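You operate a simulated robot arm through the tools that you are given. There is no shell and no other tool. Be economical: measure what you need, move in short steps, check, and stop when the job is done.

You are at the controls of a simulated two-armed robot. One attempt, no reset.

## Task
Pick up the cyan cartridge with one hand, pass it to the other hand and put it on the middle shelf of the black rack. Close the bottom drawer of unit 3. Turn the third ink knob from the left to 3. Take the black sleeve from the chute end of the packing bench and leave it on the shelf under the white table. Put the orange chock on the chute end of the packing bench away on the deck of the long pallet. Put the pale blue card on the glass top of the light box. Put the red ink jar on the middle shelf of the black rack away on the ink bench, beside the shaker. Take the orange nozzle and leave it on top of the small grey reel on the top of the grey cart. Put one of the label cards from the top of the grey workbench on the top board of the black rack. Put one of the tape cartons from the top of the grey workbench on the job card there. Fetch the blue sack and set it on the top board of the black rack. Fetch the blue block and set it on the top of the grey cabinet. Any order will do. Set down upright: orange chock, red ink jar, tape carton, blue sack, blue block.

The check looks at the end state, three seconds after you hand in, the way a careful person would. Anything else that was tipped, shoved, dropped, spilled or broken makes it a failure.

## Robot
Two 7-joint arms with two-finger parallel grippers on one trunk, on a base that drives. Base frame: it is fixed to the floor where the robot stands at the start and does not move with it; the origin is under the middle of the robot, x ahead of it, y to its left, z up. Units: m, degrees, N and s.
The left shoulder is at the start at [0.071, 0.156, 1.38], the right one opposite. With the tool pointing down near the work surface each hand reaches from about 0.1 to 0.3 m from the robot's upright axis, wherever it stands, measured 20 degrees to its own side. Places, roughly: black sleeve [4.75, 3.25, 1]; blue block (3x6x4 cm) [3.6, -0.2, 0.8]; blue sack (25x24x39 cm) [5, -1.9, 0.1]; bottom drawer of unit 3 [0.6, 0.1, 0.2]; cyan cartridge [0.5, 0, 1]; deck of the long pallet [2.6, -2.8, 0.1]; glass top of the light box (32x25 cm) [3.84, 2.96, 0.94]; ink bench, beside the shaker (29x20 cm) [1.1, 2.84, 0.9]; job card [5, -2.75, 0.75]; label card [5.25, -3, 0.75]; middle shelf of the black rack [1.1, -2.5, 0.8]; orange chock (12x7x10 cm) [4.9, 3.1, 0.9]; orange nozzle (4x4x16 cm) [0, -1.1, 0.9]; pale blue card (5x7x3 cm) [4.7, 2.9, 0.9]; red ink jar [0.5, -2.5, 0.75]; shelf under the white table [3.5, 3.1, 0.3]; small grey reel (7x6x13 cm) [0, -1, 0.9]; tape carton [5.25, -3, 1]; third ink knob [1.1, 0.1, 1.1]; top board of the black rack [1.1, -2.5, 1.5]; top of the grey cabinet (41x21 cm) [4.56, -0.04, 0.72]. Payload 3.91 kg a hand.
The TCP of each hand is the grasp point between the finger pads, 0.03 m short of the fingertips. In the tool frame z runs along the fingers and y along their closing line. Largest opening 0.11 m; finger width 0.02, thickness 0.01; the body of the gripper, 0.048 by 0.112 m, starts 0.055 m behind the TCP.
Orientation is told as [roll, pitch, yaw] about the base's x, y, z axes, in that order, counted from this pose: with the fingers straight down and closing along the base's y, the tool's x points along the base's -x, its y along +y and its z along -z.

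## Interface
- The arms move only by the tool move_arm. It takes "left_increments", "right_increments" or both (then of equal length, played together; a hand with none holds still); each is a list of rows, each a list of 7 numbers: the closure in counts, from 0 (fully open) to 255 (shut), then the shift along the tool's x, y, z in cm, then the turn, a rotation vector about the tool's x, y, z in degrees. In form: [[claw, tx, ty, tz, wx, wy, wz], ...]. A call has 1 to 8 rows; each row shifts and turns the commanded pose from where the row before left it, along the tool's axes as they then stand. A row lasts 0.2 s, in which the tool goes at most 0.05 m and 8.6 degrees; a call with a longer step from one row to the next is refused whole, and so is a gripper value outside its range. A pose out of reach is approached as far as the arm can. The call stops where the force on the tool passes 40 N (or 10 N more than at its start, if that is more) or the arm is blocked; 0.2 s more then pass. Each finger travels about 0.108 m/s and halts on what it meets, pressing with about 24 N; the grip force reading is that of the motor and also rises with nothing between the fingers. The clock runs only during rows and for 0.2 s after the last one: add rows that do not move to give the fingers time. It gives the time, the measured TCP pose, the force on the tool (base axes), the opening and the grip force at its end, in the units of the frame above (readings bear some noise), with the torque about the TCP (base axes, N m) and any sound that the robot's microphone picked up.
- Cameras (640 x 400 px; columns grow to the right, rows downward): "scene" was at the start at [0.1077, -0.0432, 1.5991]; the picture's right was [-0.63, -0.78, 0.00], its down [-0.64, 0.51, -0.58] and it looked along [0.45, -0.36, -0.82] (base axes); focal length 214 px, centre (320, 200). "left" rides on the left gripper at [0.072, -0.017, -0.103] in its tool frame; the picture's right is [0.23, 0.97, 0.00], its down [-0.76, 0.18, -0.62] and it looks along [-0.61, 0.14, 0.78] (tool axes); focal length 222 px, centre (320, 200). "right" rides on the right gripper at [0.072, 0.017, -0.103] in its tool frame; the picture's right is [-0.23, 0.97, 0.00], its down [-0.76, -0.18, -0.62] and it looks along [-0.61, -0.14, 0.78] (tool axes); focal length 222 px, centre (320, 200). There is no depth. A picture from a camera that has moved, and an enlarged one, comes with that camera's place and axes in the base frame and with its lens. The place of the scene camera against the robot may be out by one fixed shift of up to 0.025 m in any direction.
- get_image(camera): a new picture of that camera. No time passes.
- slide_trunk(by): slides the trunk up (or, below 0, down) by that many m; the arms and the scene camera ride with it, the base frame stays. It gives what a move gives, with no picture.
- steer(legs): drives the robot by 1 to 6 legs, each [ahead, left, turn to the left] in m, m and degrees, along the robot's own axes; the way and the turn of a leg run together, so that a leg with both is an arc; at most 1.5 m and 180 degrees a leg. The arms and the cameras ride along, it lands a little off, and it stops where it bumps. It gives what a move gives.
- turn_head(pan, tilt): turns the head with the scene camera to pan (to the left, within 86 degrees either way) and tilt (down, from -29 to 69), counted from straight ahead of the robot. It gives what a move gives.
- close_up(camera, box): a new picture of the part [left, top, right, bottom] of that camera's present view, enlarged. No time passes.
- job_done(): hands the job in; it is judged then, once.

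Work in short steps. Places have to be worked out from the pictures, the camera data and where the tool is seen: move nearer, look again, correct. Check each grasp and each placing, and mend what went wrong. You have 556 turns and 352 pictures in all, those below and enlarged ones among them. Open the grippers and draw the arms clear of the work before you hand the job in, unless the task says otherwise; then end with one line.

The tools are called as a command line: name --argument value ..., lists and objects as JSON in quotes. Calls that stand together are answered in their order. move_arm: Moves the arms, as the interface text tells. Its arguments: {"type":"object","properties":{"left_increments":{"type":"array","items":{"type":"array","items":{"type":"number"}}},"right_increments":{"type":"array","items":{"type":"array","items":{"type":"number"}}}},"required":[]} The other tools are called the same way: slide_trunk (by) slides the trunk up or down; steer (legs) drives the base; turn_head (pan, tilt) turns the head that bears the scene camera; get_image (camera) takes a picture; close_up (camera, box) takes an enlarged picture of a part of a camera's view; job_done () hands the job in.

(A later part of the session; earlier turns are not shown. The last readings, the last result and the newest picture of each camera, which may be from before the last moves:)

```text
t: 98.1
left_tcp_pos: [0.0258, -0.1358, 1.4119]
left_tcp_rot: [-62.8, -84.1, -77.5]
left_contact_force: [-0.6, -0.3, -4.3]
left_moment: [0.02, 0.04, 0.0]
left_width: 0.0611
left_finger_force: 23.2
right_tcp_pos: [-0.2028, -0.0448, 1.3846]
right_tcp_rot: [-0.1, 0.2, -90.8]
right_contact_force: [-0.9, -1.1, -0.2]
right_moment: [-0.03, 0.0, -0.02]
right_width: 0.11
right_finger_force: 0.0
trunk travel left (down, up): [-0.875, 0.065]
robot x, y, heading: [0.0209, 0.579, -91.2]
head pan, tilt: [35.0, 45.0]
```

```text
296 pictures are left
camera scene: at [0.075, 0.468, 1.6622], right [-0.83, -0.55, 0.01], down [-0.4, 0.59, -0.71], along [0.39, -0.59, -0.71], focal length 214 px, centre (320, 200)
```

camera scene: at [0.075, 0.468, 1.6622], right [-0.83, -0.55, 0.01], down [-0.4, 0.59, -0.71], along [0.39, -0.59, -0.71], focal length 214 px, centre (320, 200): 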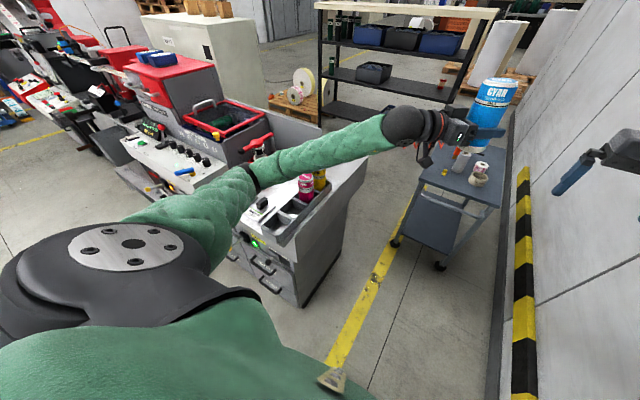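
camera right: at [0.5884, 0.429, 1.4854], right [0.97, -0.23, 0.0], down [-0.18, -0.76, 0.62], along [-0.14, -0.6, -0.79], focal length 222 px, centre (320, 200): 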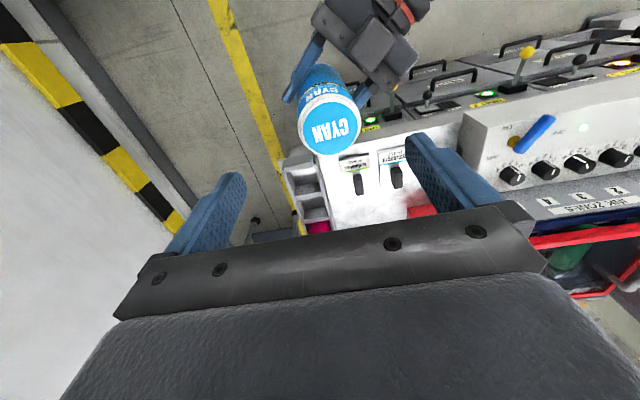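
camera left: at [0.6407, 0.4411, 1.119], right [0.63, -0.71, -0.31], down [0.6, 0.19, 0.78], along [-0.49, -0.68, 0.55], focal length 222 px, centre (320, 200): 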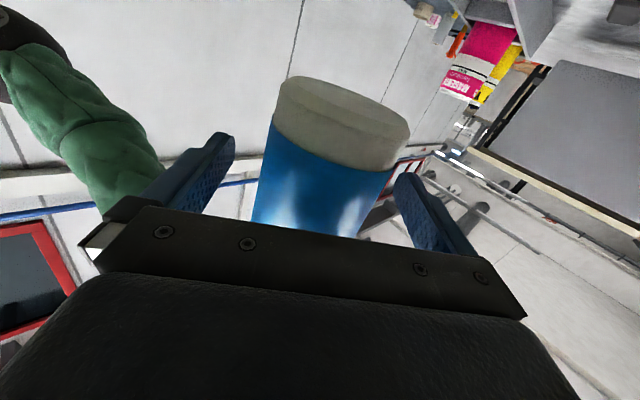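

Nothing was disturbed. Extending both arms forward makes the elbows narrower; do that, then continue with more margin from the press.

move_arm --left_increments '[[190, 0, 3.3, 2.9, 0, 0, 0], [190, 0, 3.3, 2.9, 0, 0, 0], [190, 0, 3.3, 2.9, 0, 0, 0], [190, 0, 3.3, 2.9, 0, 0, 0], [190, 0, 3.3, 2.9, 0, 0, 0]]' --right_increments '[[0, -4, 1, 0, 0, 0, 0], [0, -4, 1, 0, 0, 0, 0], [0, -4, 1, 0, 0, 0, 0], [0, -4, 1, 0, 0, 0, 0], [0, -4, 1, 0, 0, 0, 0]]'

turn_head --pan 0 --tilt 45

get_image --camera "scene"

```text
t: 99.3
left_tcp_pos: [0.0132, -0.364, 1.3868]
left_tcp_rot: [-59.2, -83.9, -80.9]
left_contact_force: [-0.9, 0.1, -4.8]
left_moment: [-0.01, 0.03, -0.03]
left_width: 0.0612
left_finger_force: 24.0
right_tcp_pos: [-0.1598, -0.251, 1.3806]
right_tcp_rot: [0.2, 0.4, -90.7]
right_contact_force: [0.2, 0.1, -0.3]
right_moment: [0.0, 0.03, 0.01]
right_width: 0.1101
right_finger_force: 0.1
trunk travel left (down, up): [-0.875, 0.065]
robot x, y, heading: [0.0198, 0.5826, -91.2]
head pan, tilt: [35.0, 45.0]
```

```text
t: 100.3
left_tcp_pos: [0.0117, -0.3611, 1.3887]
left_tcp_rot: [-58.5, -84.0, -81.8]
left_contact_force: [-0.4, -1.0, -4.6]
left_moment: [-0.03, 0.03, 0.0]
left_width: 0.0613
left_finger_force: 23.7
right_tcp_pos: [-0.1622, -0.2497, 1.3821]
right_tcp_rot: [0.3, 0.3, -90.7]
right_contact_force: [0.0, 0.1, -0.5]
right_moment: [-0.02, -0.02, 0.0]
right_width: 0.11
right_finger_force: 0.0
trunk travel left (down, up): [-0.875, 0.065]
robot x, y, heading: [0.0218, 0.5778, -91.2]
head pan, tilt: [0.0, 45.0]
```

```text
295 pictures are left
camera scene: at [0.0171, 0.4476, 1.6622], right [-1.0, 0.02, 0.0], down [0.02, 0.71, -0.71], along [-0.02, -0.71, -0.71], focal length 214 px, centre (320, 200)
```

scene: 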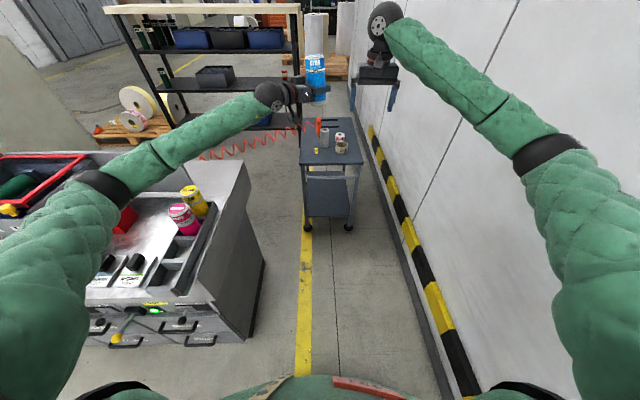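

steer --legs '[[0.1, -0.14, 0], [0.45, 0, 1]]'

get_image --camera "scene"

get_image --camera "right"

```text
t: 101.9
left_tcp_pos: [-0.084, -0.4611, 1.3931]
left_tcp_rot: [-61.8, -84.1, -76.2]
left_contact_force: [0.0, 0.9, -3.8]
left_moment: [0.01, -0.03, -0.01]
left_width: 0.0611
left_finger_force: 23.9
right_tcp_pos: [-0.2539, -0.3557, 1.3889]
right_tcp_rot: [0.0, 0.0, -88.0]
right_contact_force: [-0.5, 0.5, 0.1]
right_moment: [-0.03, 0.0, 0.0]
right_width: 0.1098
right_finger_force: 0.1
trunk travel left (down, up): [-0.875, 0.065]
robot x, y, heading: [-0.119, 0.4735, -89.2]
head pan, tilt: [0.0, 45.0]
stopped in leg 1: the robot was blocked; the commanded pose is now the measured one
```

```text
294 pictures are left
camera scene: at [-0.1009, 0.349, 1.6635], right [-1.0, -0.02, 0.01], down [-0.02, 0.7, -0.71], along [0.0, -0.71, -0.7], focal length 214 px, centre (320, 200)
```

scene: 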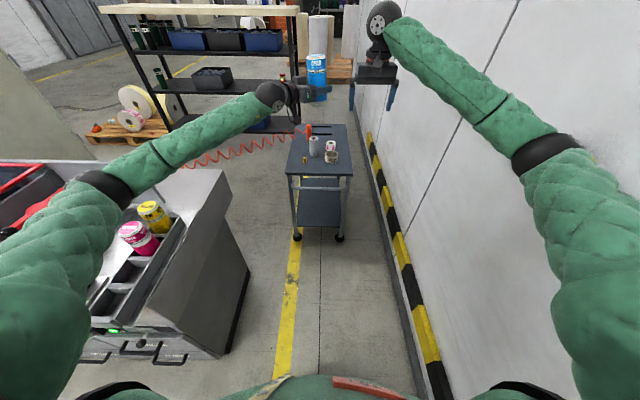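

```text
293 pictures are left
camera right: at [-0.2396, -0.2807, 1.4918], right [0.98, -0.19, 0.0], down [-0.15, -0.77, 0.62], along [-0.12, -0.61, -0.78], focal length 222 px, centre (320, 200)
```

right: 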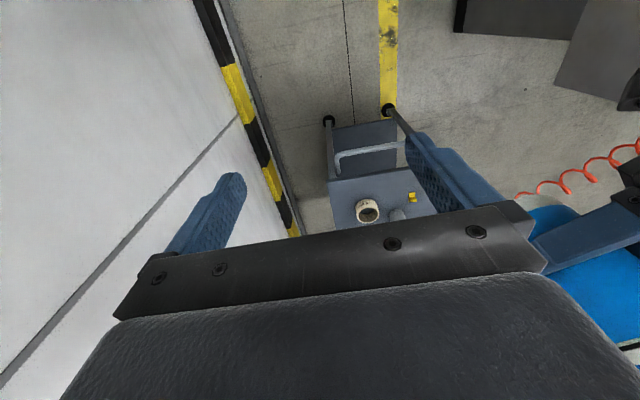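

The base is blocked at y≈0.47 both times; look down around the base for the cause.

turn_head --pan 60 --tilt 65

get_image --camera "scene"

turn_head --pan -70 --tilt 60

get_image --camera "scene"

```text
t: 103.2
left_tcp_pos: [-0.0836, -0.4642, 1.3916]
left_tcp_rot: [-63.3, -84.1, -74.7]
left_contact_force: [0.9, -0.2, -5.4]
left_moment: [0.0, 0.02, 0.0]
left_width: 0.0608
left_finger_force: 24.3
right_tcp_pos: [-0.2546, -0.3578, 1.3866]
right_tcp_rot: [0.0, 0.1, -88.3]
right_contact_force: [0.2, 0.1, -0.8]
right_moment: [-0.02, -0.02, 0.02]
right_width: 0.11
right_finger_force: 0.0
trunk travel left (down, up): [-0.875, 0.065]
robot x, y, heading: [-0.1179, 0.4707, -89.3]
head pan, tilt: [60.0, 65.0]
```

```text
292 pictures are left
camera scene: at [-0.0462, 0.3979, 1.6369], right [-0.49, -0.87, 0.01], down [-0.8, 0.44, -0.41], along [0.36, -0.21, -0.91], focal length 214 px, centre (320, 200)
```

scene: 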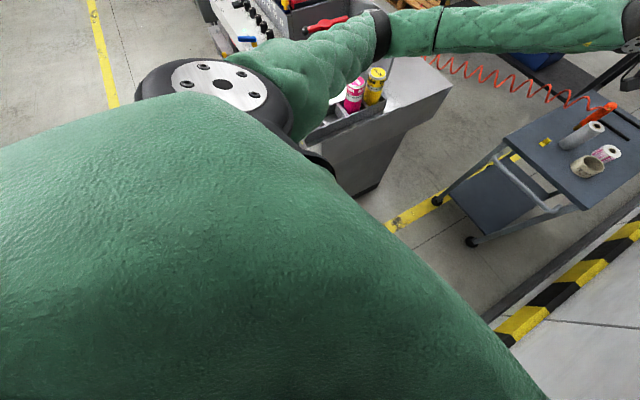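

```text
t: 105.3
left_tcp_pos: [-0.0831, -0.4636, 1.3911]
left_tcp_rot: [-63.2, -83.9, -74.9]
left_contact_force: [0.3, 0.7, -5.2]
left_moment: [0.01, 0.02, -0.01]
left_width: 0.0611
left_finger_force: 24.5
right_tcp_pos: [-0.2549, -0.3568, 1.3871]
right_tcp_rot: [-0.1, 0.2, -88.4]
right_contact_force: [0.3, 0.1, 0.7]
right_moment: [-0.04, -0.01, 0.0]
right_width: 0.11
right_finger_force: 0.0
trunk travel left (down, up): [-0.875, 0.065]
robot x, y, heading: [-0.1218, 0.4675, -89.0]
head pan, tilt: [-70.0, 60.0]
```

```text
291 pictures are left
camera scene: at [-0.1613, 0.4036, 1.6438], right [-0.36, 0.93, 0.0], down [0.8, 0.31, -0.51], along [-0.48, -0.18, -0.86], focal length 214 px, centre (320, 200)
```

scene: 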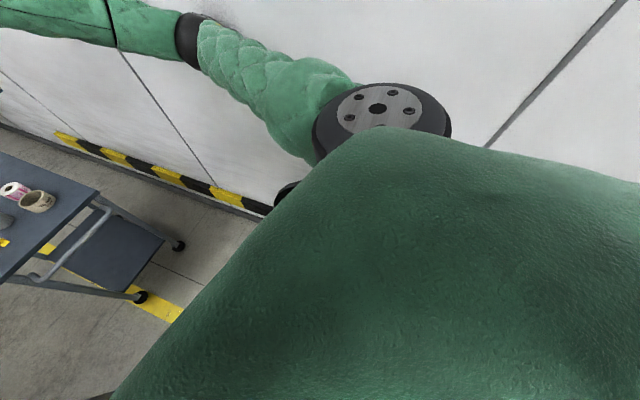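

The kerb runs at x≈-0.55, so the base's right side likely touched it. Shift left 0.1 m and try ahead again.

steer --legs '[[0, 0.1, -1], [0.2, 0, 0]]'

turn_head --pan 0 --tilt 60

get_image --camera "scene"

```text
t: 107.7
left_tcp_pos: [-0.0202, -0.6704, 1.39]
left_tcp_rot: [-56.6, -83.9, -82.7]
left_contact_force: [0.7, 0.2, -4.6]
left_moment: [0.04, -0.04, -0.02]
left_width: 0.0609
left_finger_force: 24.2
right_tcp_pos: [-0.1906, -0.5595, 1.3839]
right_tcp_rot: [0.6, 0.1, -89.5]
right_contact_force: [0.0, -0.1, 0.1]
right_moment: [0.0, 0.01, 0.03]
right_width: 0.1099
right_finger_force: 0.0
trunk travel left (down, up): [-0.875, 0.065]
robot x, y, heading: [-0.0231, 0.269, -90.5]
head pan, tilt: [-70.0, 60.0]
```

```text
t: 109.1
left_tcp_pos: [-0.0202, -0.6717, 1.3875]
left_tcp_rot: [-56.4, -83.9, -82.8]
left_contact_force: [-0.6, -0.1, -3.8]
left_moment: [-0.01, 0.0, 0.01]
left_width: 0.061
left_finger_force: 24.1
right_tcp_pos: [-0.1906, -0.5614, 1.3822]
right_tcp_rot: [0.6, 0.2, -89.5]
right_contact_force: [-0.8, -0.7, -0.3]
right_moment: [0.05, -0.01, 0.0]
right_width: 0.11
right_finger_force: 0.1
trunk travel left (down, up): [-0.875, 0.065]
robot x, y, heading: [-0.024, 0.2645, -89.9]
head pan, tilt: [0.0, 60.0]
```

```text
290 pictures are left
camera scene: at [-0.0223, 0.1516, 1.6426], right [-1.0, 0.01, 0.0], down [0.01, 0.87, -0.5], along [0.0, -0.5, -0.87], focal length 214 px, centre (320, 200)
```

scene: 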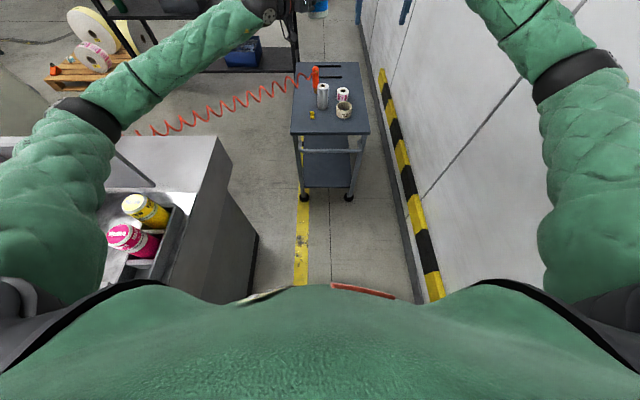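

steer --legs '[[0.42, 0.02, 0]]'

turn_head --pan 0 --tilt 50

get_image --camera "scene"

get_image --camera "right"

```text
t: 111.7
left_tcp_pos: [-0.0061, -1.0901, 1.3889]
left_tcp_rot: [-56.5, -84.0, -82.9]
left_contact_force: [0.5, -0.4, -5.2]
left_moment: [-0.02, -0.02, 0.04]
left_width: 0.0609
left_finger_force: 23.9
right_tcp_pos: [-0.177, -0.9805, 1.383]
right_tcp_rot: [0.5, 0.4, -89.7]
right_contact_force: [-1.1, -0.4, 0.8]
right_moment: [-0.01, -0.02, -0.02]
right_width: 0.1098
right_finger_force: 0.1
trunk travel left (down, up): [-0.875, 0.065]
robot x, y, heading: [-0.0068, -0.1549, -90.7]
head pan, tilt: [0.0, 60.0]
```

```text
t: 112.4
left_tcp_pos: [-0.0065, -1.0918, 1.3885]
left_tcp_rot: [-56.5, -83.9, -82.9]
left_contact_force: [-0.8, -0.3, -4.4]
left_moment: [0.01, -0.01, -0.02]
left_width: 0.0611
left_finger_force: 23.9
right_tcp_pos: [-0.1764, -0.9828, 1.3809]
right_tcp_rot: [0.7, 0.3, -89.6]
right_contact_force: [0.3, 0.2, -0.5]
right_moment: [0.0, -0.03, 0.0]
right_width: 0.11
right_finger_force: 0.1
trunk travel left (down, up): [-0.875, 0.065]
robot x, y, heading: [-0.0072, -0.1517, -90.7]
head pan, tilt: [0.0, 50.0]
```

```text
289 pictures are left
camera scene: at [-0.0056, -0.2792, 1.6551], right [-1.0, 0.01, 0.0], down [0.01, 0.77, -0.64], along [-0.01, -0.64, -0.77], focal length 214 px, centre (320, 200)
```

scene: 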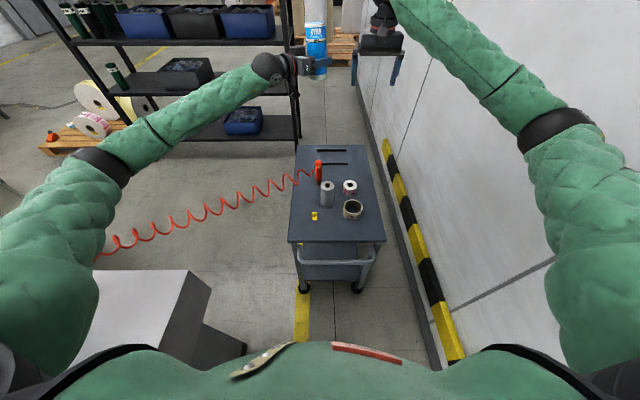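

```text
288 pictures are left
camera right: at [-0.1611, -0.9092, 1.4849], right [0.98, -0.22, 0.01], down [-0.18, -0.77, 0.62], along [-0.13, -0.6, -0.79], focal length 222 px, centre (320, 200)
```

right: 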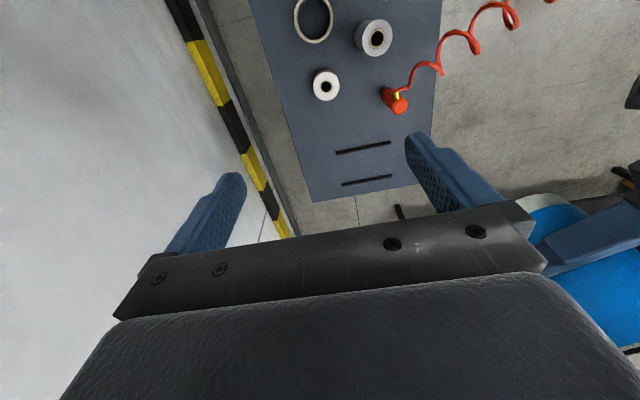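

close_up --camera "scene" --box '[280, 130, 400, 260]'

close_up --camera "right" --box '[280, 0, 460, 130]'

```text
3.08 times, centred on (340, 195) of scene
camera zoom: at [-0.0056, -0.2792, 1.6551], right [-1.0, 0.01, 0.0], down [0.01, 0.77, -0.64], along [-0.01, -0.64, -0.77], focal length 660 px, centre (258, 215)
```

zoom: 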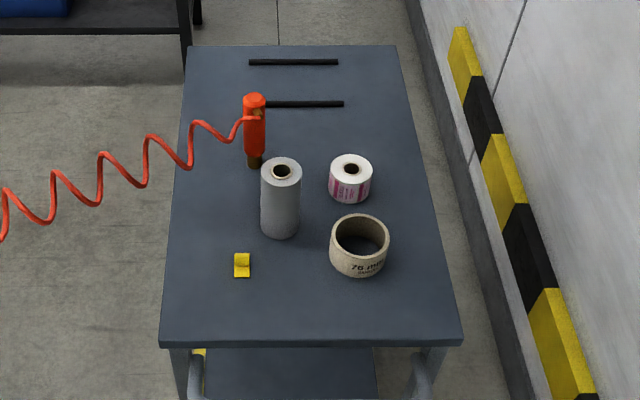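

```text
3.08 times, centred on (370, 65) of right
camera zoom: at [-0.1611, -0.9092, 1.4849], right [0.98, -0.22, 0.01], down [-0.18, -0.77, 0.62], along [-0.13, -0.6, -0.79], focal length 684 px, centre (166, 615)
```

zoom: 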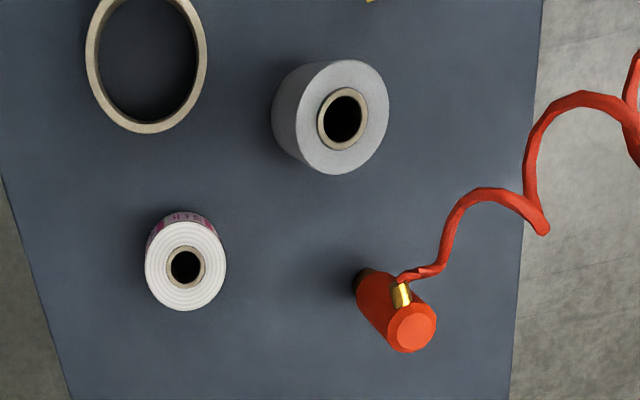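

Nozzle stands at ≈[-0.007,-1.096], top 0.94; reel top centre ≈[-0.045,-0.953,0.92]. Move the left hand aside and bring the right above the nozzle.

move_arm --left_increments '[[190, 0, 2.2, -2.5, 0, 0, 0], [190, 0, 2.2, -2.5, 0, 0, 0], [190, 0, 2.2, -2.5, 0, 0, 0], [190, 0, 2.2, -2.5, 0, 0, 0], [190, 0, 2.2, -2.5, 0, 0, 0], [190, 0, 2.2, -2.5, 0, 0, 0]]'

move_arm --right_increments '[[0, -1.9, 2.8, 3.5, 0, 0, 0], [0, -1.9, 2.8, 3.5, 0, 0, 0], [0, -1.9, 2.8, 3.5, 0, 0, 0], [0, -1.9, 2.8, 3.5, 0, 0, 0], [0, -1.9, 2.8, 3.5, 0, 0, 0], [0, -1.9, 2.8, 3.5, 0, 0, 0], [0, 0, 0, 4.5, 0, 0, 0]]'

get_image --camera "right"

get_image --camera "scene"

```text
t: 113.8
left_tcp_pos: [0.1941, -1.0934, 1.3867]
left_tcp_rot: [-57.6, -84.0, -81.9]
left_contact_force: [-0.2, 0.7, -4.6]
left_moment: [-0.01, 0.0, 0.01]
left_width: 0.0613
left_finger_force: 24.1
right_tcp_pos: [-0.1749, -0.9805, 1.3837]
right_tcp_rot: [0.5, 0.2, -89.7]
right_contact_force: [0.3, -0.2, 0.4]
right_moment: [-0.04, -0.01, 0.0]
right_width: 0.1101
right_finger_force: 0.0
trunk travel left (down, up): [-0.875, 0.065]
robot x, y, heading: [-0.0069, -0.1526, -90.3]
head pan, tilt: [0.0, 50.0]
```

```text
t: 115.4
left_tcp_pos: [0.1935, -1.0952, 1.3851]
left_tcp_rot: [-56.3, -83.9, -83.1]
left_contact_force: [0.8, 0.3, -5.3]
left_moment: [-0.01, 0.01, 0.0]
left_width: 0.0611
left_finger_force: 24.1
right_tcp_pos: [-0.0036, -1.0918, 1.128]
right_tcp_rot: [0.6, 0.2, -89.6]
right_contact_force: [-0.1, 0.1, 0.2]
right_moment: [0.02, 0.0, -0.02]
right_width: 0.1101
right_finger_force: 0.0
trunk travel left (down, up): [-0.875, 0.065]
robot x, y, heading: [-0.0094, -0.1515, -90.6]
head pan, tilt: [0.0, 50.0]
```

```text
285 pictures are left
camera right: at [0.0109, -1.0186, 1.2307], right [0.98, -0.22, 0.01], down [-0.18, -0.77, 0.62], along [-0.13, -0.6, -0.79], focal length 222 px, centre (320, 200)
```

right: 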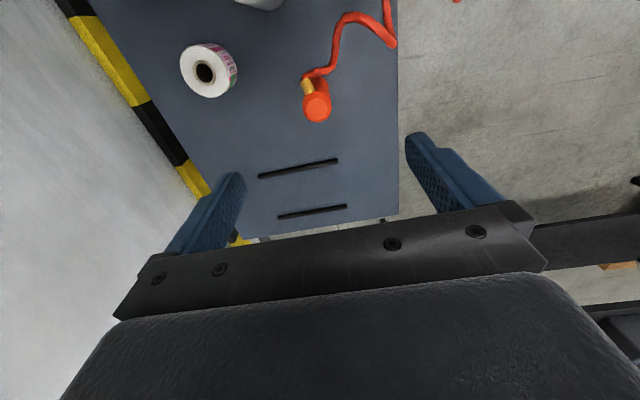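

```text
284 pictures are left
camera scene: at [-0.0061, -0.279, 1.6553], right [-1.0, 0.01, 0.0], down [0.01, 0.77, -0.64], along [-0.01, -0.64, -0.77], focal length 214 px, centre (320, 200)
```

scene: 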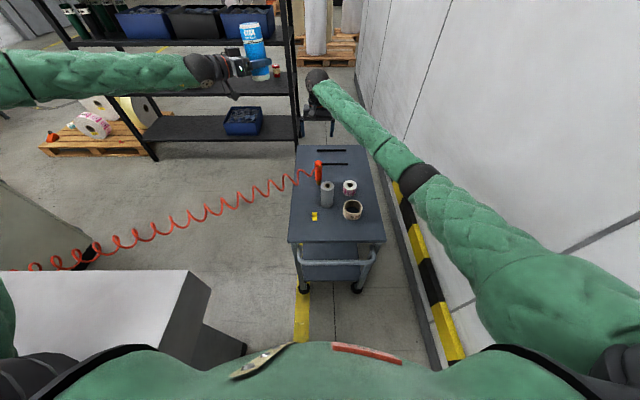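

Nozzle is directly under the right hand. Descend to grip its upper body.

move_arm --right_increments '[[0, 0.2, -0.5, 4.5, 0, 0, 0], [0, 0, 0, 4.5, 0, 0, 0], [0, 0, 0, 4.5, 0, 0, 0], [0, 0, 0, 4.5, 0, 0, 0]]'

get_image --camera "right"

close_up --camera "scene" --box '[260, 100, 400, 240]'

```text
t: 116.4
left_tcp_pos: [0.1941, -1.0961, 1.3863]
left_tcp_rot: [-56.8, -84.0, -82.7]
left_contact_force: [0.3, 0.1, -4.6]
left_moment: [0.02, 0.01, -0.03]
left_width: 0.0611
left_finger_force: 24.0
right_tcp_pos: [-0.0064, -1.0911, 0.9463]
right_tcp_rot: [0.5, 0.2, -89.6]
right_contact_force: [-0.2, 0.0, 0.0]
right_moment: [-0.03, -0.01, 0.04]
right_width: 0.11
right_finger_force: 0.1
trunk travel left (down, up): [-0.875, 0.065]
robot x, y, heading: [-0.0084, -0.1536, -90.7]
head pan, tilt: [0.0, 50.0]
```

```text
283 pictures are left
camera right: at [0.0081, -1.0182, 1.048], right [0.98, -0.22, 0.01], down [-0.18, -0.77, 0.62], along [-0.13, -0.6, -0.79], focal length 222 px, centre (320, 200)
```

right: 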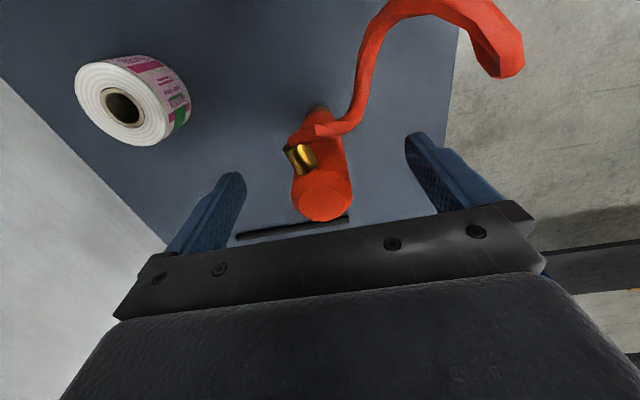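

```text
2.86 times, centred on (330, 170) of scene
camera zoom: at [-0.0047, -0.2793, 1.6553], right [-1.0, 0.01, 0.0], down [0.01, 0.77, -0.64], along [-0.01, -0.64, -0.77], focal length 613 px, centre (291, 286)
```

zoom: 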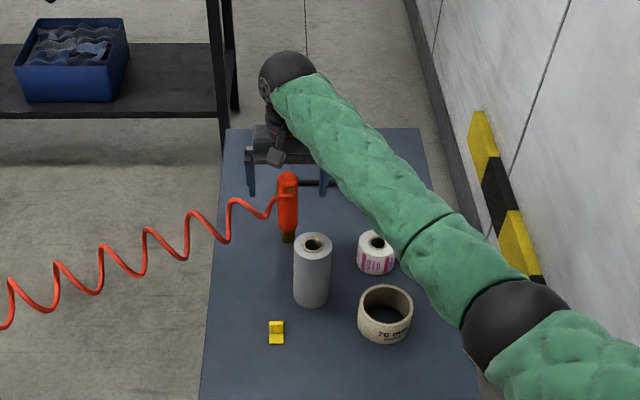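

move_arm --right_increments '[[0, -0.5, 0, 3.9, 0, 0, 0], [230, 0, 0, 0, 0, 0, 0], [230, 0, 0, 0, 0, 0, 0], [230, 0, 0, 0, 0, 0, 0], [230, 0, 0, 0, 0, 0, 0]]'

get_image --camera "right"

```text
t: 117.6
left_tcp_pos: [0.1931, -1.0953, 1.3862]
left_tcp_rot: [-56.5, -83.9, -82.8]
left_contact_force: [1.3, 0.4, -5.5]
left_moment: [0.01, -0.02, 0.01]
left_width: 0.061
left_finger_force: 24.1
right_tcp_pos: [-0.0077, -1.0969, 0.908]
right_tcp_rot: [0.6, 0.3, -89.6]
right_contact_force: [0.1, -0.1, 0.0]
right_moment: [0.01, 0.05, -0.01]
right_width: 0.0365
right_finger_force: 23.7
trunk travel left (down, up): [-0.875, 0.065]
robot x, y, heading: [-0.0053, -0.1509, -90.8]
head pan, tilt: [0.0, 50.0]
```

```text
281 pictures are left
camera right: at [0.008, -1.0242, 1.0111], right [0.98, -0.22, 0.01], down [-0.18, -0.77, 0.62], along [-0.13, -0.6, -0.79], focal length 222 px, centre (320, 200)
```

right: 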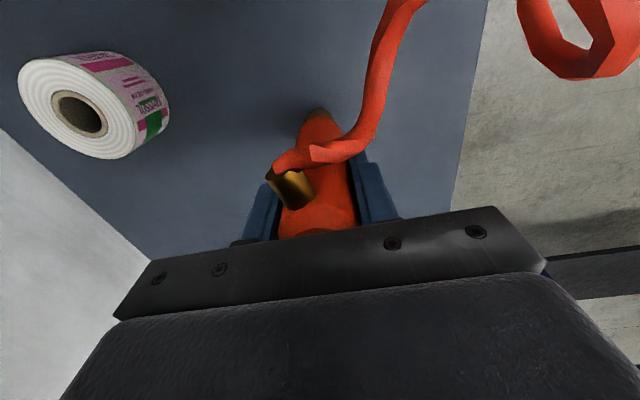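

Gripped. Lift 17 cm slowly, watching hose force.

move_arm --right_increments '[[230, 0, 0, -3, 0, 0, 0], [230, 0, 0, -3, 0, 0, 0], [230, 0, 0, -4, 0, 0, 0], [230, 0, 0, -4, 0, 0, 0], [230, 0, 0, -4, 0, 0, 0]]'

close_up --camera "scene" --box '[260, 60, 400, 240]'

get_image --camera "right"

```text
t: 118.8
left_tcp_pos: [0.1936, -1.0959, 1.3869]
left_tcp_rot: [-56.8, -83.9, -82.7]
left_contact_force: [0.5, 0.3, -4.4]
left_moment: [0.02, 0.02, 0.02]
left_width: 0.0613
left_finger_force: 24.3
right_tcp_pos: [-0.0094, -1.0953, 1.0891]
right_tcp_rot: [0.6, 0.3, -89.6]
right_contact_force: [-0.2, 0.3, -2.5]
right_moment: [0.0, -0.01, 0.01]
right_width: 0.0364
right_finger_force: 23.6
trunk travel left (down, up): [-0.875, 0.065]
robot x, y, heading: [-0.0026, -0.1517, -90.8]
head pan, tilt: [0.0, 50.0]
```

```text
2.22 times, centred on (330, 150) of scene
camera zoom: at [-0.0049, -0.278, 1.6552], right [-1.0, 0.01, 0.0], down [0.01, 0.77, -0.64], along [-0.01, -0.64, -0.77], focal length 477 px, centre (298, 311)
```

zoom: 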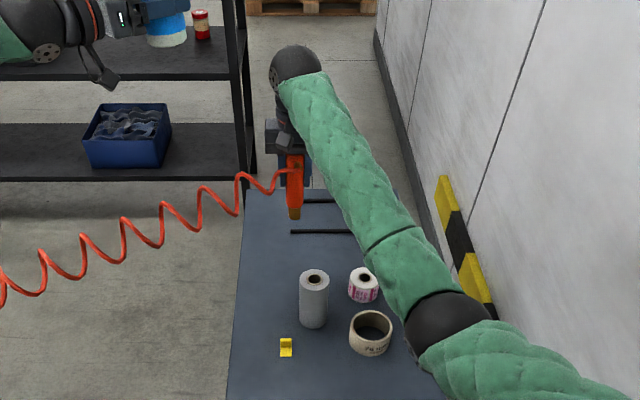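

```text
279 pictures are left
camera right: at [0.0067, -1.0212, 1.1924], right [0.98, -0.22, 0.01], down [-0.18, -0.77, 0.62], along [-0.13, -0.6, -0.79], focal length 222 px, centre (320, 200)
```

right: 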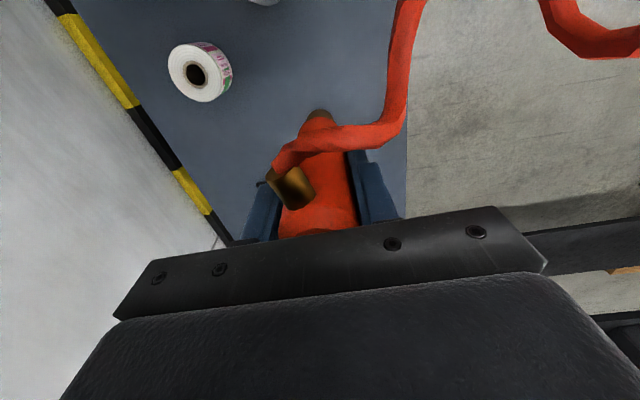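

Move over the reel at the same height.

move_arm --right_increments '[[230, 3.55, -0.9, 0, 0, 0, 0], [230, 3.55, -0.9, 0, 0, 0, 0], [230, 3.55, -0.9, 0, 0, 0, 0], [230, 3.55, -0.9, 0, 0, 0, 0]]'

close_up --camera "scene" --box '[270, 100, 370, 240]'

close_up --camera "right" --box '[220, 40, 420, 260]'

```text
t: 119.8
left_tcp_pos: [0.1921, -1.0946, 1.387]
left_tcp_rot: [-56.2, -84.0, -83.2]
left_contact_force: [-0.3, 1.0, -4.3]
left_moment: [-0.01, -0.01, 0.03]
left_width: 0.061
left_finger_force: 24.0
right_tcp_pos: [-0.0456, -0.9494, 1.0876]
right_tcp_rot: [0.6, 0.3, -89.6]
right_contact_force: [0.5, 0.2, -1.7]
right_moment: [0.03, 0.0, -0.01]
right_width: 0.0365
right_finger_force: 24.1
trunk travel left (down, up): [-0.875, 0.065]
robot x, y, heading: [-0.0045, -0.1531, -90.5]
head pan, tilt: [0.0, 50.0]
```

```text
2.86 times, centred on (320, 170) of scene
camera zoom: at [-0.0064, -0.2771, 1.6554], right [-1.0, 0.01, 0.0], down [0.01, 0.77, -0.64], along [-0.01, -0.64, -0.77], focal length 613 px, centre (320, 286)
```

zoom: 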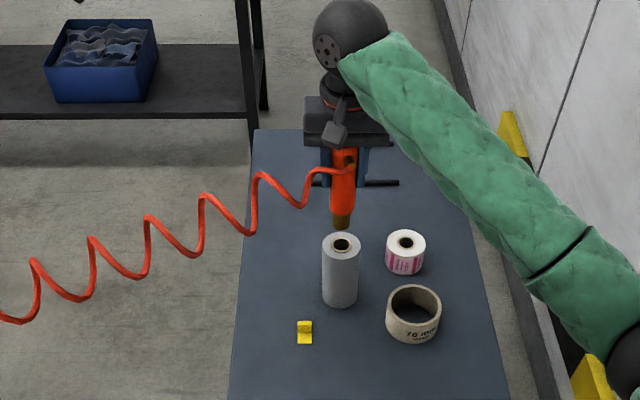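

```text
1.82 times, centred on (320, 150) of right
camera zoom: at [-0.0313, -0.877, 1.1911], right [0.98, -0.22, 0.01], down [-0.18, -0.77, 0.62], along [-0.13, -0.6, -0.79], focal length 404 px, centre (320, 291)
```

zoom: 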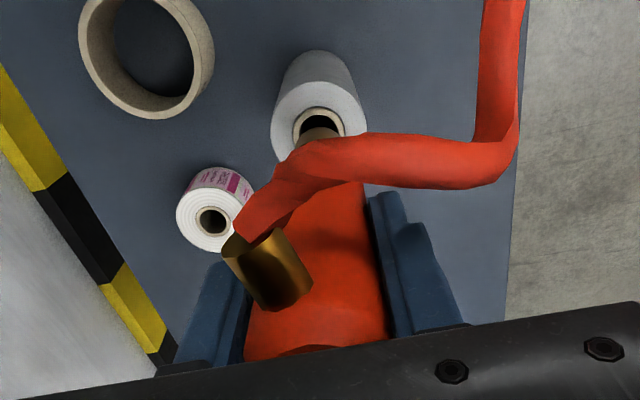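

Tip nearly over the core. Nudge 4 mm and lower.

move_arm --right_increments '[[230, -0.4, 0, 2, 0, 0, 0], [230, 0, 0, 1.5, 0, 0, 0]]'

close_up --camera "scene" --box '[290, 130, 360, 220]'

close_up --camera "right" --box '[250, 40, 390, 180]'

```text
t: 120.4
left_tcp_pos: [0.1934, -1.0948, 1.3867]
left_tcp_rot: [-56.4, -84.0, -82.9]
left_contact_force: [-0.4, -1.1, -4.2]
left_moment: [0.01, 0.01, 0.01]
left_width: 0.0608
left_finger_force: 23.8
right_tcp_pos: [-0.0451, -0.9567, 1.0507]
right_tcp_rot: [0.6, 0.3, -89.8]
right_contact_force: [0.0, -0.4, -1.7]
right_moment: [0.01, -0.01, -0.03]
right_width: 0.0365
right_finger_force: 24.0
trunk travel left (down, up): [-0.875, 0.065]
robot x, y, heading: [-0.0018, -0.153, -90.3]
head pan, tilt: [0.0, 50.0]
```

```text
4.44 times, centred on (325, 175) of scene
camera zoom: at [-0.0057, -0.2779, 1.6554], right [-1.0, 0.01, 0.0], down [0.01, 0.77, -0.64], along [-0.01, -0.64, -0.77], focal length 953 px, centre (298, 311)
```

zoom: 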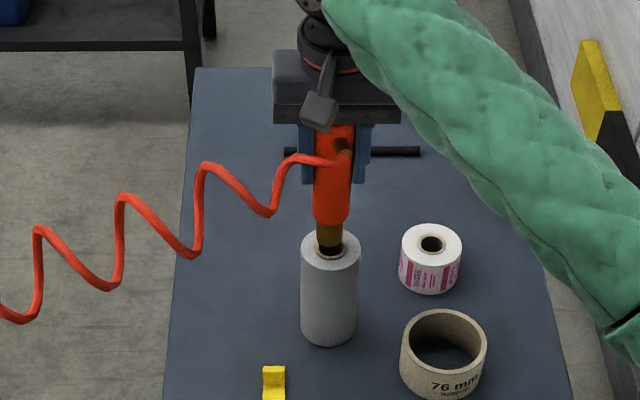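

```text
2.86 times, centred on (320, 110) of right
camera zoom: at [-0.0311, -0.8828, 1.1549], right [0.98, -0.22, 0.01], down [-0.18, -0.77, 0.62], along [-0.13, -0.6, -0.79], focal length 635 px, centre (320, 457)
```

zoom: 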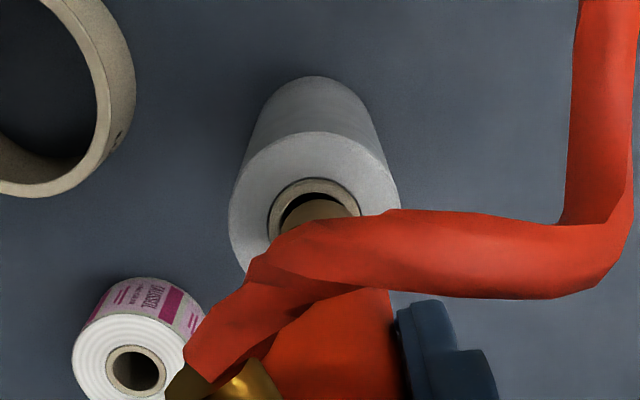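

Tip is entering the core. Lower gently.

move_arm --right_increments '[[230, 0.15, 0, 0.7, 0, 0, 0], [230, 0, 0, 0.7, 0, 0, 0], [230, 0, 0, 0.7, 0, 0, 0]]'

close_up --camera "scene" --box '[290, 130, 360, 220]'

```text
t: 121.2
left_tcp_pos: [0.1936, -1.0932, 1.3892]
left_tcp_rot: [-56.8, -84.0, -82.6]
left_contact_force: [1.3, 0.4, -3.7]
left_moment: [0.0, -0.01, 0.0]
left_width: 0.061
left_finger_force: 24.1
right_tcp_pos: [-0.0468, -0.9545, 1.0369]
right_tcp_rot: [0.6, 0.1, -89.6]
right_contact_force: [-1.1, -0.6, 16.0]
right_moment: [-0.1, 0.25, 0.03]
right_width: 0.0364
right_finger_force: 23.9
trunk travel left (down, up): [-0.875, 0.065]
robot x, y, heading: [-0.0081, -0.1518, -90.5]
head pan, tilt: [0.0, 50.0]
```

```text
4.44 times, centred on (325, 175) of scene
camera zoom: at [-0.0052, -0.2754, 1.656], right [-1.0, 0.01, 0.0], down [0.01, 0.77, -0.64], along [-0.01, -0.64, -0.77], focal length 953 px, centre (298, 311)
```

zoom: 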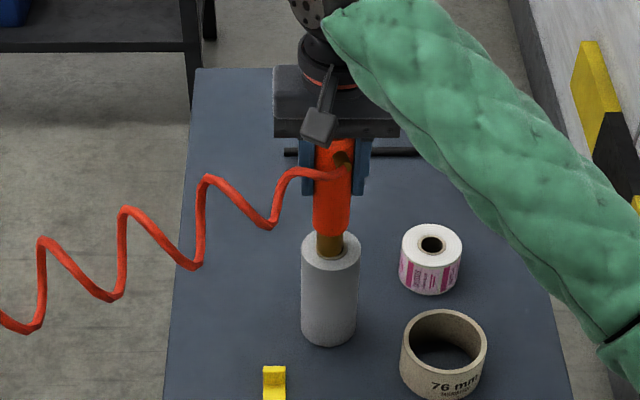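

It rests on the reel top (16 N). Relax the pressing and open slowly.

move_arm --right_increments '[[230, 0, 0, -0.4, 0, 0, 0], [230, 0, 0, -0.2, 0, 0, 0]]'

```text
t: 121.8
left_tcp_pos: [0.1934, -1.096, 1.3856]
left_tcp_rot: [-56.6, -83.9, -82.9]
left_contact_force: [-0.2, -0.1, -4.3]
left_moment: [0.04, -0.01, 0.0]
left_width: 0.0609
left_finger_force: 24.4
right_tcp_pos: [-0.0468, -0.9573, 1.0396]
right_tcp_rot: [0.5, 0.4, -89.7]
right_contact_force: [-0.4, 0.1, -1.7]
right_moment: [-0.04, -0.02, 0.02]
right_width: 0.0364
right_finger_force: 23.3
trunk travel left (down, up): [-0.875, 0.065]
robot x, y, heading: [-0.002, -0.154, -90.7]
head pan, tilt: [0.0, 50.0]
```

move_arm --right_increments '[[230, 0, 0, 0.2, 0, 0, 0], [168, 0, 0, 0, 0, 0, 0], [160, 0, 0, 0, 0, 0, 0], [145, 0, 0, 0, 0, 0, 0], [130, 0, 0, 0, 0, 0, 0]]'

close_up --camera "scene" --box '[290, 130, 360, 220]'

close_up --camera "right" --box '[220, 40, 420, 260]'

```text
t: 123.0
left_tcp_pos: [0.193, -1.0954, 1.3868]
left_tcp_rot: [-56.6, -84.0, -82.9]
left_contact_force: [0.5, -0.1, -3.7]
left_moment: [0.03, 0.01, 0.0]
left_width: 0.061
left_finger_force: 23.9
right_tcp_pos: [-0.0458, -0.9571, 1.0389]
right_tcp_rot: [0.6, 0.3, -89.6]
right_contact_force: [0.4, -0.2, 0.5]
right_moment: [0.0, -0.01, 0.0]
right_width: 0.0541
right_finger_force: 0.2
trunk travel left (down, up): [-0.875, 0.065]
robot x, y, heading: [-0.0086, -0.1478, -90.7]
head pan, tilt: [0.0, 50.0]
```

```text
4.44 times, centred on (325, 175) of scene
camera zoom: at [-0.0053, -0.2782, 1.6553], right [-1.0, 0.01, 0.0], down [0.01, 0.77, -0.64], along [-0.01, -0.64, -0.77], focal length 953 px, centre (298, 311)
```

zoom: 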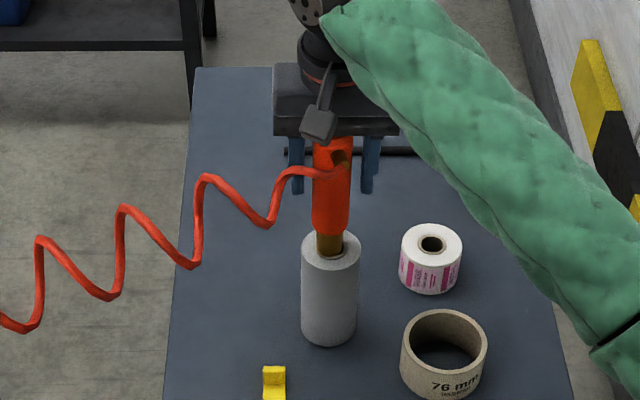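

```text
1.82 times, centred on (320, 150) of right
camera zoom: at [-0.0307, -0.8832, 1.1414], right [0.98, -0.22, 0.01], down [-0.18, -0.77, 0.62], along [-0.13, -0.6, -0.79], focal length 404 px, centre (320, 291)
```

zoom: 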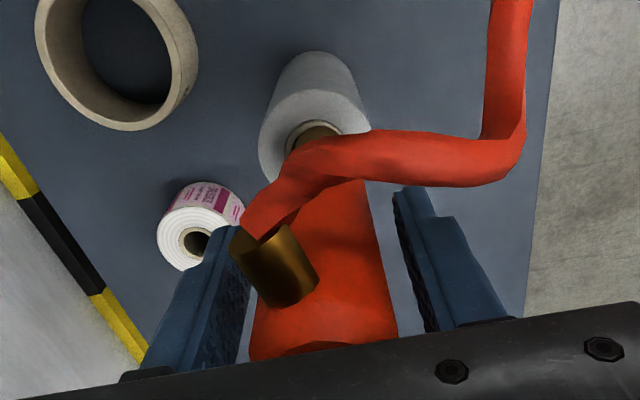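

It stands free on the reel. Open fully and rise straight up.

move_arm --right_increments '[[60, 0, 0, 0, 0, 0, 0], [0, 0, 0, 0, 0, 0, 0], [0, 0, 0, -2, 0, 0, 0], [0, 0, 0, -3, 0, 0, 0], [0, 0, 0, -4, 0, 0, 0], [0, 0, 0, -4.5, 0, 0, 0], [0, 0, 0, -4.5, 0, 0, 0], [0, 0, 0, -4.5, 0, 0, 0]]'

get_image --camera "scene"

```text
t: 124.8
left_tcp_pos: [0.1934, -1.0946, 1.3859]
left_tcp_rot: [-56.8, -83.9, -82.7]
left_contact_force: [0.6, -0.3, -4.9]
left_moment: [-0.01, 0.0, 0.0]
left_width: 0.0611
left_finger_force: 24.0
right_tcp_pos: [-0.0484, -0.9598, 1.2636]
right_tcp_rot: [0.5, 0.4, -89.6]
right_contact_force: [0.5, -0.6, 0.3]
right_moment: [0.03, -0.02, -0.01]
right_width: 0.1102
right_finger_force: 0.0
trunk travel left (down, up): [-0.875, 0.065]
robot x, y, heading: [-0.0061, -0.1538, -90.5]
head pan, tilt: [0.0, 50.0]
```

```text
271 pictures are left
camera scene: at [-0.005, -0.2774, 1.6552], right [-1.0, 0.01, 0.0], down [0.01, 0.77, -0.64], along [-0.01, -0.64, -0.77], focal length 214 px, centre (320, 200)
```

scene: 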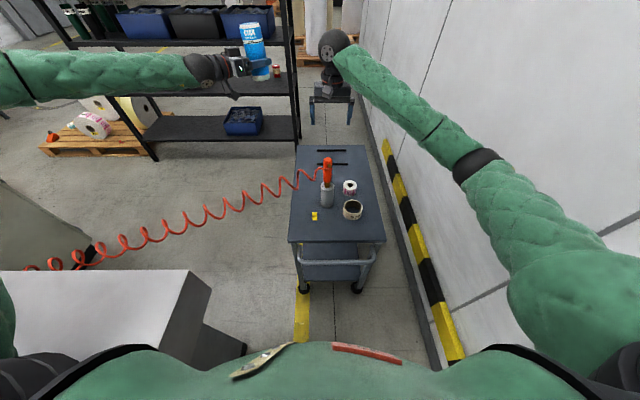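

Nozzle task looks done. The hose blocks the short way, so I'll take the long way around. Restore the narrow left-arm pose, then back out.

move_arm --left_increments '[[190, 0, -2.2, 2.5, 0, 0, 0], [190, 0, -2.2, 2.5, 0, 0, 0], [190, 0, -2.2, 2.5, 0, 0, 0], [190, 0, -2.2, 2.5, 0, 0, 0], [190, 0, -2.2, 2.5, 0, 0, 0], [190, 0, -2.2, 2.5, 0, 0, 0]]' --right_increments '[[0, 0, -2.2, -2, 0, 0, 0], [0, 0, -2.2, -2, 0, 0, 0], [0, 0, -2.2, -2, 0, 0, 0], [0, 0, -2.2, -2, 0, 0, 0], [0, 0, -2.2, -2, 0, 0, 0], [0, 0, -2.2, -2, 0, 0, 0]]'

steer --legs '[[-0.42, -0.02, 0], [-0.3, 0.0, 0], [-0.35, 0.35, 0]]'

turn_head --pan 80 --tilt 20

get_image --camera "scene"

```text
t: 126.2
left_tcp_pos: [-0.0079, -1.0929, 1.3874]
left_tcp_rot: [-55.5, -83.8, -83.8]
left_contact_force: [-0.2, -0.1, -5.6]
left_moment: [-0.02, -0.02, -0.01]
left_width: 0.061
left_finger_force: 23.6
right_tcp_pos: [-0.1819, -0.9598, 1.3807]
right_tcp_rot: [0.6, 0.3, -89.4]
right_contact_force: [-0.4, -0.3, 0.7]
right_moment: [0.0, -0.01, -0.01]
right_width: 0.1101
right_finger_force: 0.0
trunk travel left (down, up): [-0.875, 0.065]
robot x, y, heading: [-0.0042, -0.1544, -90.5]
head pan, tilt: [0.0, 50.0]
```

```text
t: 133.0
left_tcp_pos: [0.3426, -0.011, 1.388]
left_tcp_rot: [-56.4, -83.9, -82.1]
left_contact_force: [-0.3, 0.7, -4.2]
left_moment: [-0.01, 0.0, 0.0]
left_width: 0.0612
left_finger_force: 24.1
right_tcp_pos: [0.1668, 0.1181, 1.3807]
right_tcp_rot: [0.6, 0.3, -88.7]
right_contact_force: [-0.2, 0.5, 0.1]
right_moment: [-0.03, -0.01, 0.01]
right_width: 0.11
right_finger_force: 0.0
trunk travel left (down, up): [-0.875, 0.065]
robot x, y, heading: [0.3292, 0.927, -89.6]
head pan, tilt: [0.0, 50.0]
```

```text
t: 134.5
left_tcp_pos: [0.343, -0.0103, 1.3885]
left_tcp_rot: [-56.5, -83.9, -82.2]
left_contact_force: [0.1, -0.1, -4.6]
left_moment: [0.0, -0.01, 0.03]
left_width: 0.0608
left_finger_force: 24.1
right_tcp_pos: [0.1669, 0.1196, 1.3814]
right_tcp_rot: [0.7, 0.4, -88.7]
right_contact_force: [-0.5, -0.7, 0.2]
right_moment: [-0.02, -0.01, 0.01]
right_width: 0.1101
right_finger_force: 0.0
trunk travel left (down, up): [-0.875, 0.065]
robot x, y, heading: [0.3308, 0.9313, -89.5]
head pan, tilt: [80.0, 20.0]
```

```text
270 pictures are left
camera scene: at [0.4221, 0.8648, 1.7009], right [-0.17, -0.99, 0.0], down [-0.34, 0.06, -0.94], along [0.93, -0.16, -0.34], focal length 214 px, centre (320, 200)
```

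scene: 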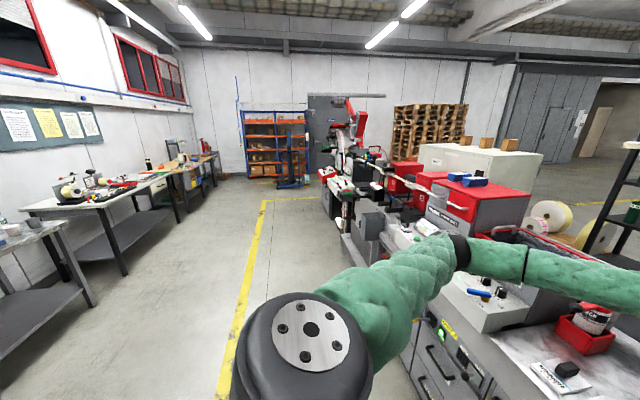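

Aisle ahead is clear. Move away from the press and turn to face +x.

steer --legs '[[-0.25, 0.35, 0], [0, 0, 89.5]]'

turn_head --pan 15 --tilt 30

get_image --camera "scene"

```text
t: 141.0
left_tcp_pos: [1.6256, 1.1972, 1.3882]
left_tcp_rot: [-56.3, -83.9, 8.0]
left_contact_force: [0.6, 0.0, -4.9]
left_moment: [0.02, 0.02, -0.02]
left_width: 0.0613
left_finger_force: 24.0
right_tcp_pos: [1.499, 1.0218, 1.3822]
right_tcp_rot: [0.5, 0.3, 1.3]
right_contact_force: [-0.9, -0.7, 0.2]
right_moment: [-0.03, 0.01, 0.02]
right_width: 0.11
right_finger_force: 0.0
trunk travel left (down, up): [-0.875, 0.065]
robot x, y, heading: [0.6834, 1.1848, 0.2]
head pan, tilt: [80.0, 20.0]
```

```text
t: 142.4
left_tcp_pos: [1.626, 1.1985, 1.3885]
left_tcp_rot: [-56.4, -83.9, 8.0]
left_contact_force: [0.6, 0.1, -3.6]
left_moment: [-0.02, 0.02, 0.04]
left_width: 0.0609
left_finger_force: 24.1
right_tcp_pos: [1.4975, 1.0221, 1.3817]
right_tcp_rot: [0.6, 0.3, 1.3]
right_contact_force: [0.0, -0.5, -0.7]
right_moment: [0.02, 0.0, 0.03]
right_width: 0.11
right_finger_force: 0.1
trunk travel left (down, up): [-0.875, 0.065]
robot x, y, heading: [0.6814, 1.1824, 0.4]
head pan, tilt: [15.0, 30.0]
```

```text
269 pictures are left
camera scene: at [0.8263, 1.2108, 1.6848], right [0.27, -0.96, 0.0], down [-0.48, -0.13, -0.87], along [0.83, 0.23, -0.5], focal length 214 px, centre (320, 200)
```

scene: 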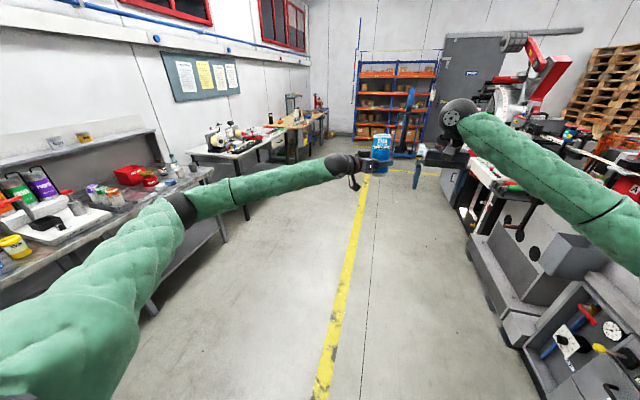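

steer --legs '[[1.5, 0.1, 0], [1.4, 0.1, 0]]'

turn_head --pan 50 --tilt 25

get_image --camera "scene"

turn_head --pan -40 --tilt 20

get_image --camera "scene"

```text
refused: leg 1 is longer than a leg can be; nothing moved
```

```text
t: 143.4
left_tcp_pos: [1.6268, 1.1971, 1.3884]
left_tcp_rot: [-56.4, -83.9, 7.9]
left_contact_force: [-0.7, 0.5, -4.6]
left_moment: [0.02, 0.04, 0.02]
left_width: 0.0611
left_finger_force: 23.9
right_tcp_pos: [1.4979, 1.0206, 1.3823]
right_tcp_rot: [0.7, 0.4, 1.4]
right_contact_force: [-0.6, 1.2, 0.4]
right_moment: [-0.01, 0.0, 0.02]
right_width: 0.1101
right_finger_force: 0.0
trunk travel left (down, up): [-0.875, 0.065]
robot x, y, heading: [0.6866, 1.184, 0.3]
head pan, tilt: [50.0, 25.0]
```

```text
268 pictures are left
camera scene: at [0.7979, 1.2576, 1.6928], right [0.77, -0.64, 0.0], down [-0.27, -0.33, -0.91], along [0.58, 0.7, -0.42], focal length 214 px, centre (320, 200)
```

scene: 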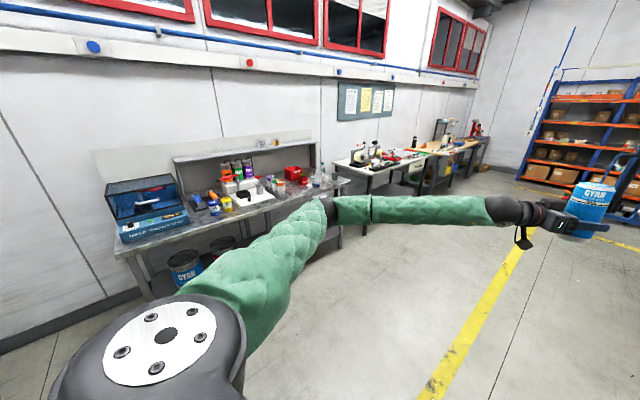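

```text
t: 145.0
left_tcp_pos: [1.6271, 1.1965, 1.3874]
left_tcp_rot: [-56.3, -83.9, 7.8]
left_contact_force: [0.0, -0.5, -4.1]
left_moment: [-0.01, 0.0, -0.03]
left_width: 0.0607
left_finger_force: 23.8
right_tcp_pos: [1.4986, 1.0229, 1.3824]
right_tcp_rot: [0.7, 0.3, 1.3]
right_contact_force: [0.3, -0.8, -0.1]
right_moment: [0.03, 0.0, 0.03]
right_width: 0.1101
right_finger_force: 0.1
trunk travel left (down, up): [-0.875, 0.065]
robot x, y, heading: [0.6857, 1.1852, 0.3]
head pan, tilt: [-40.0, 20.0]
```

```text
267 pictures are left
camera scene: at [0.811, 1.1273, 1.7009], right [-0.64, -0.77, 0.0], down [-0.26, 0.22, -0.94], along [0.72, -0.6, -0.34], focal length 214 px, centre (320, 200)
```

scene: 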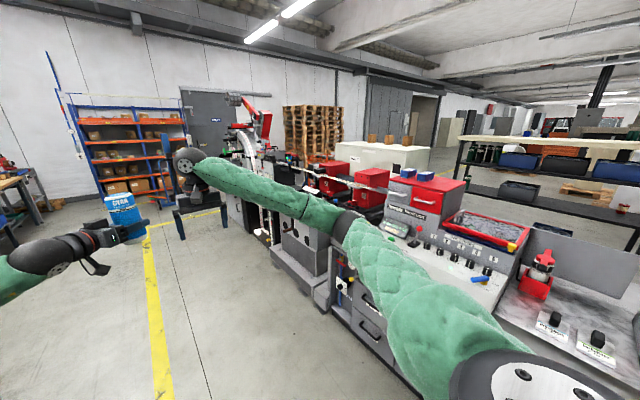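

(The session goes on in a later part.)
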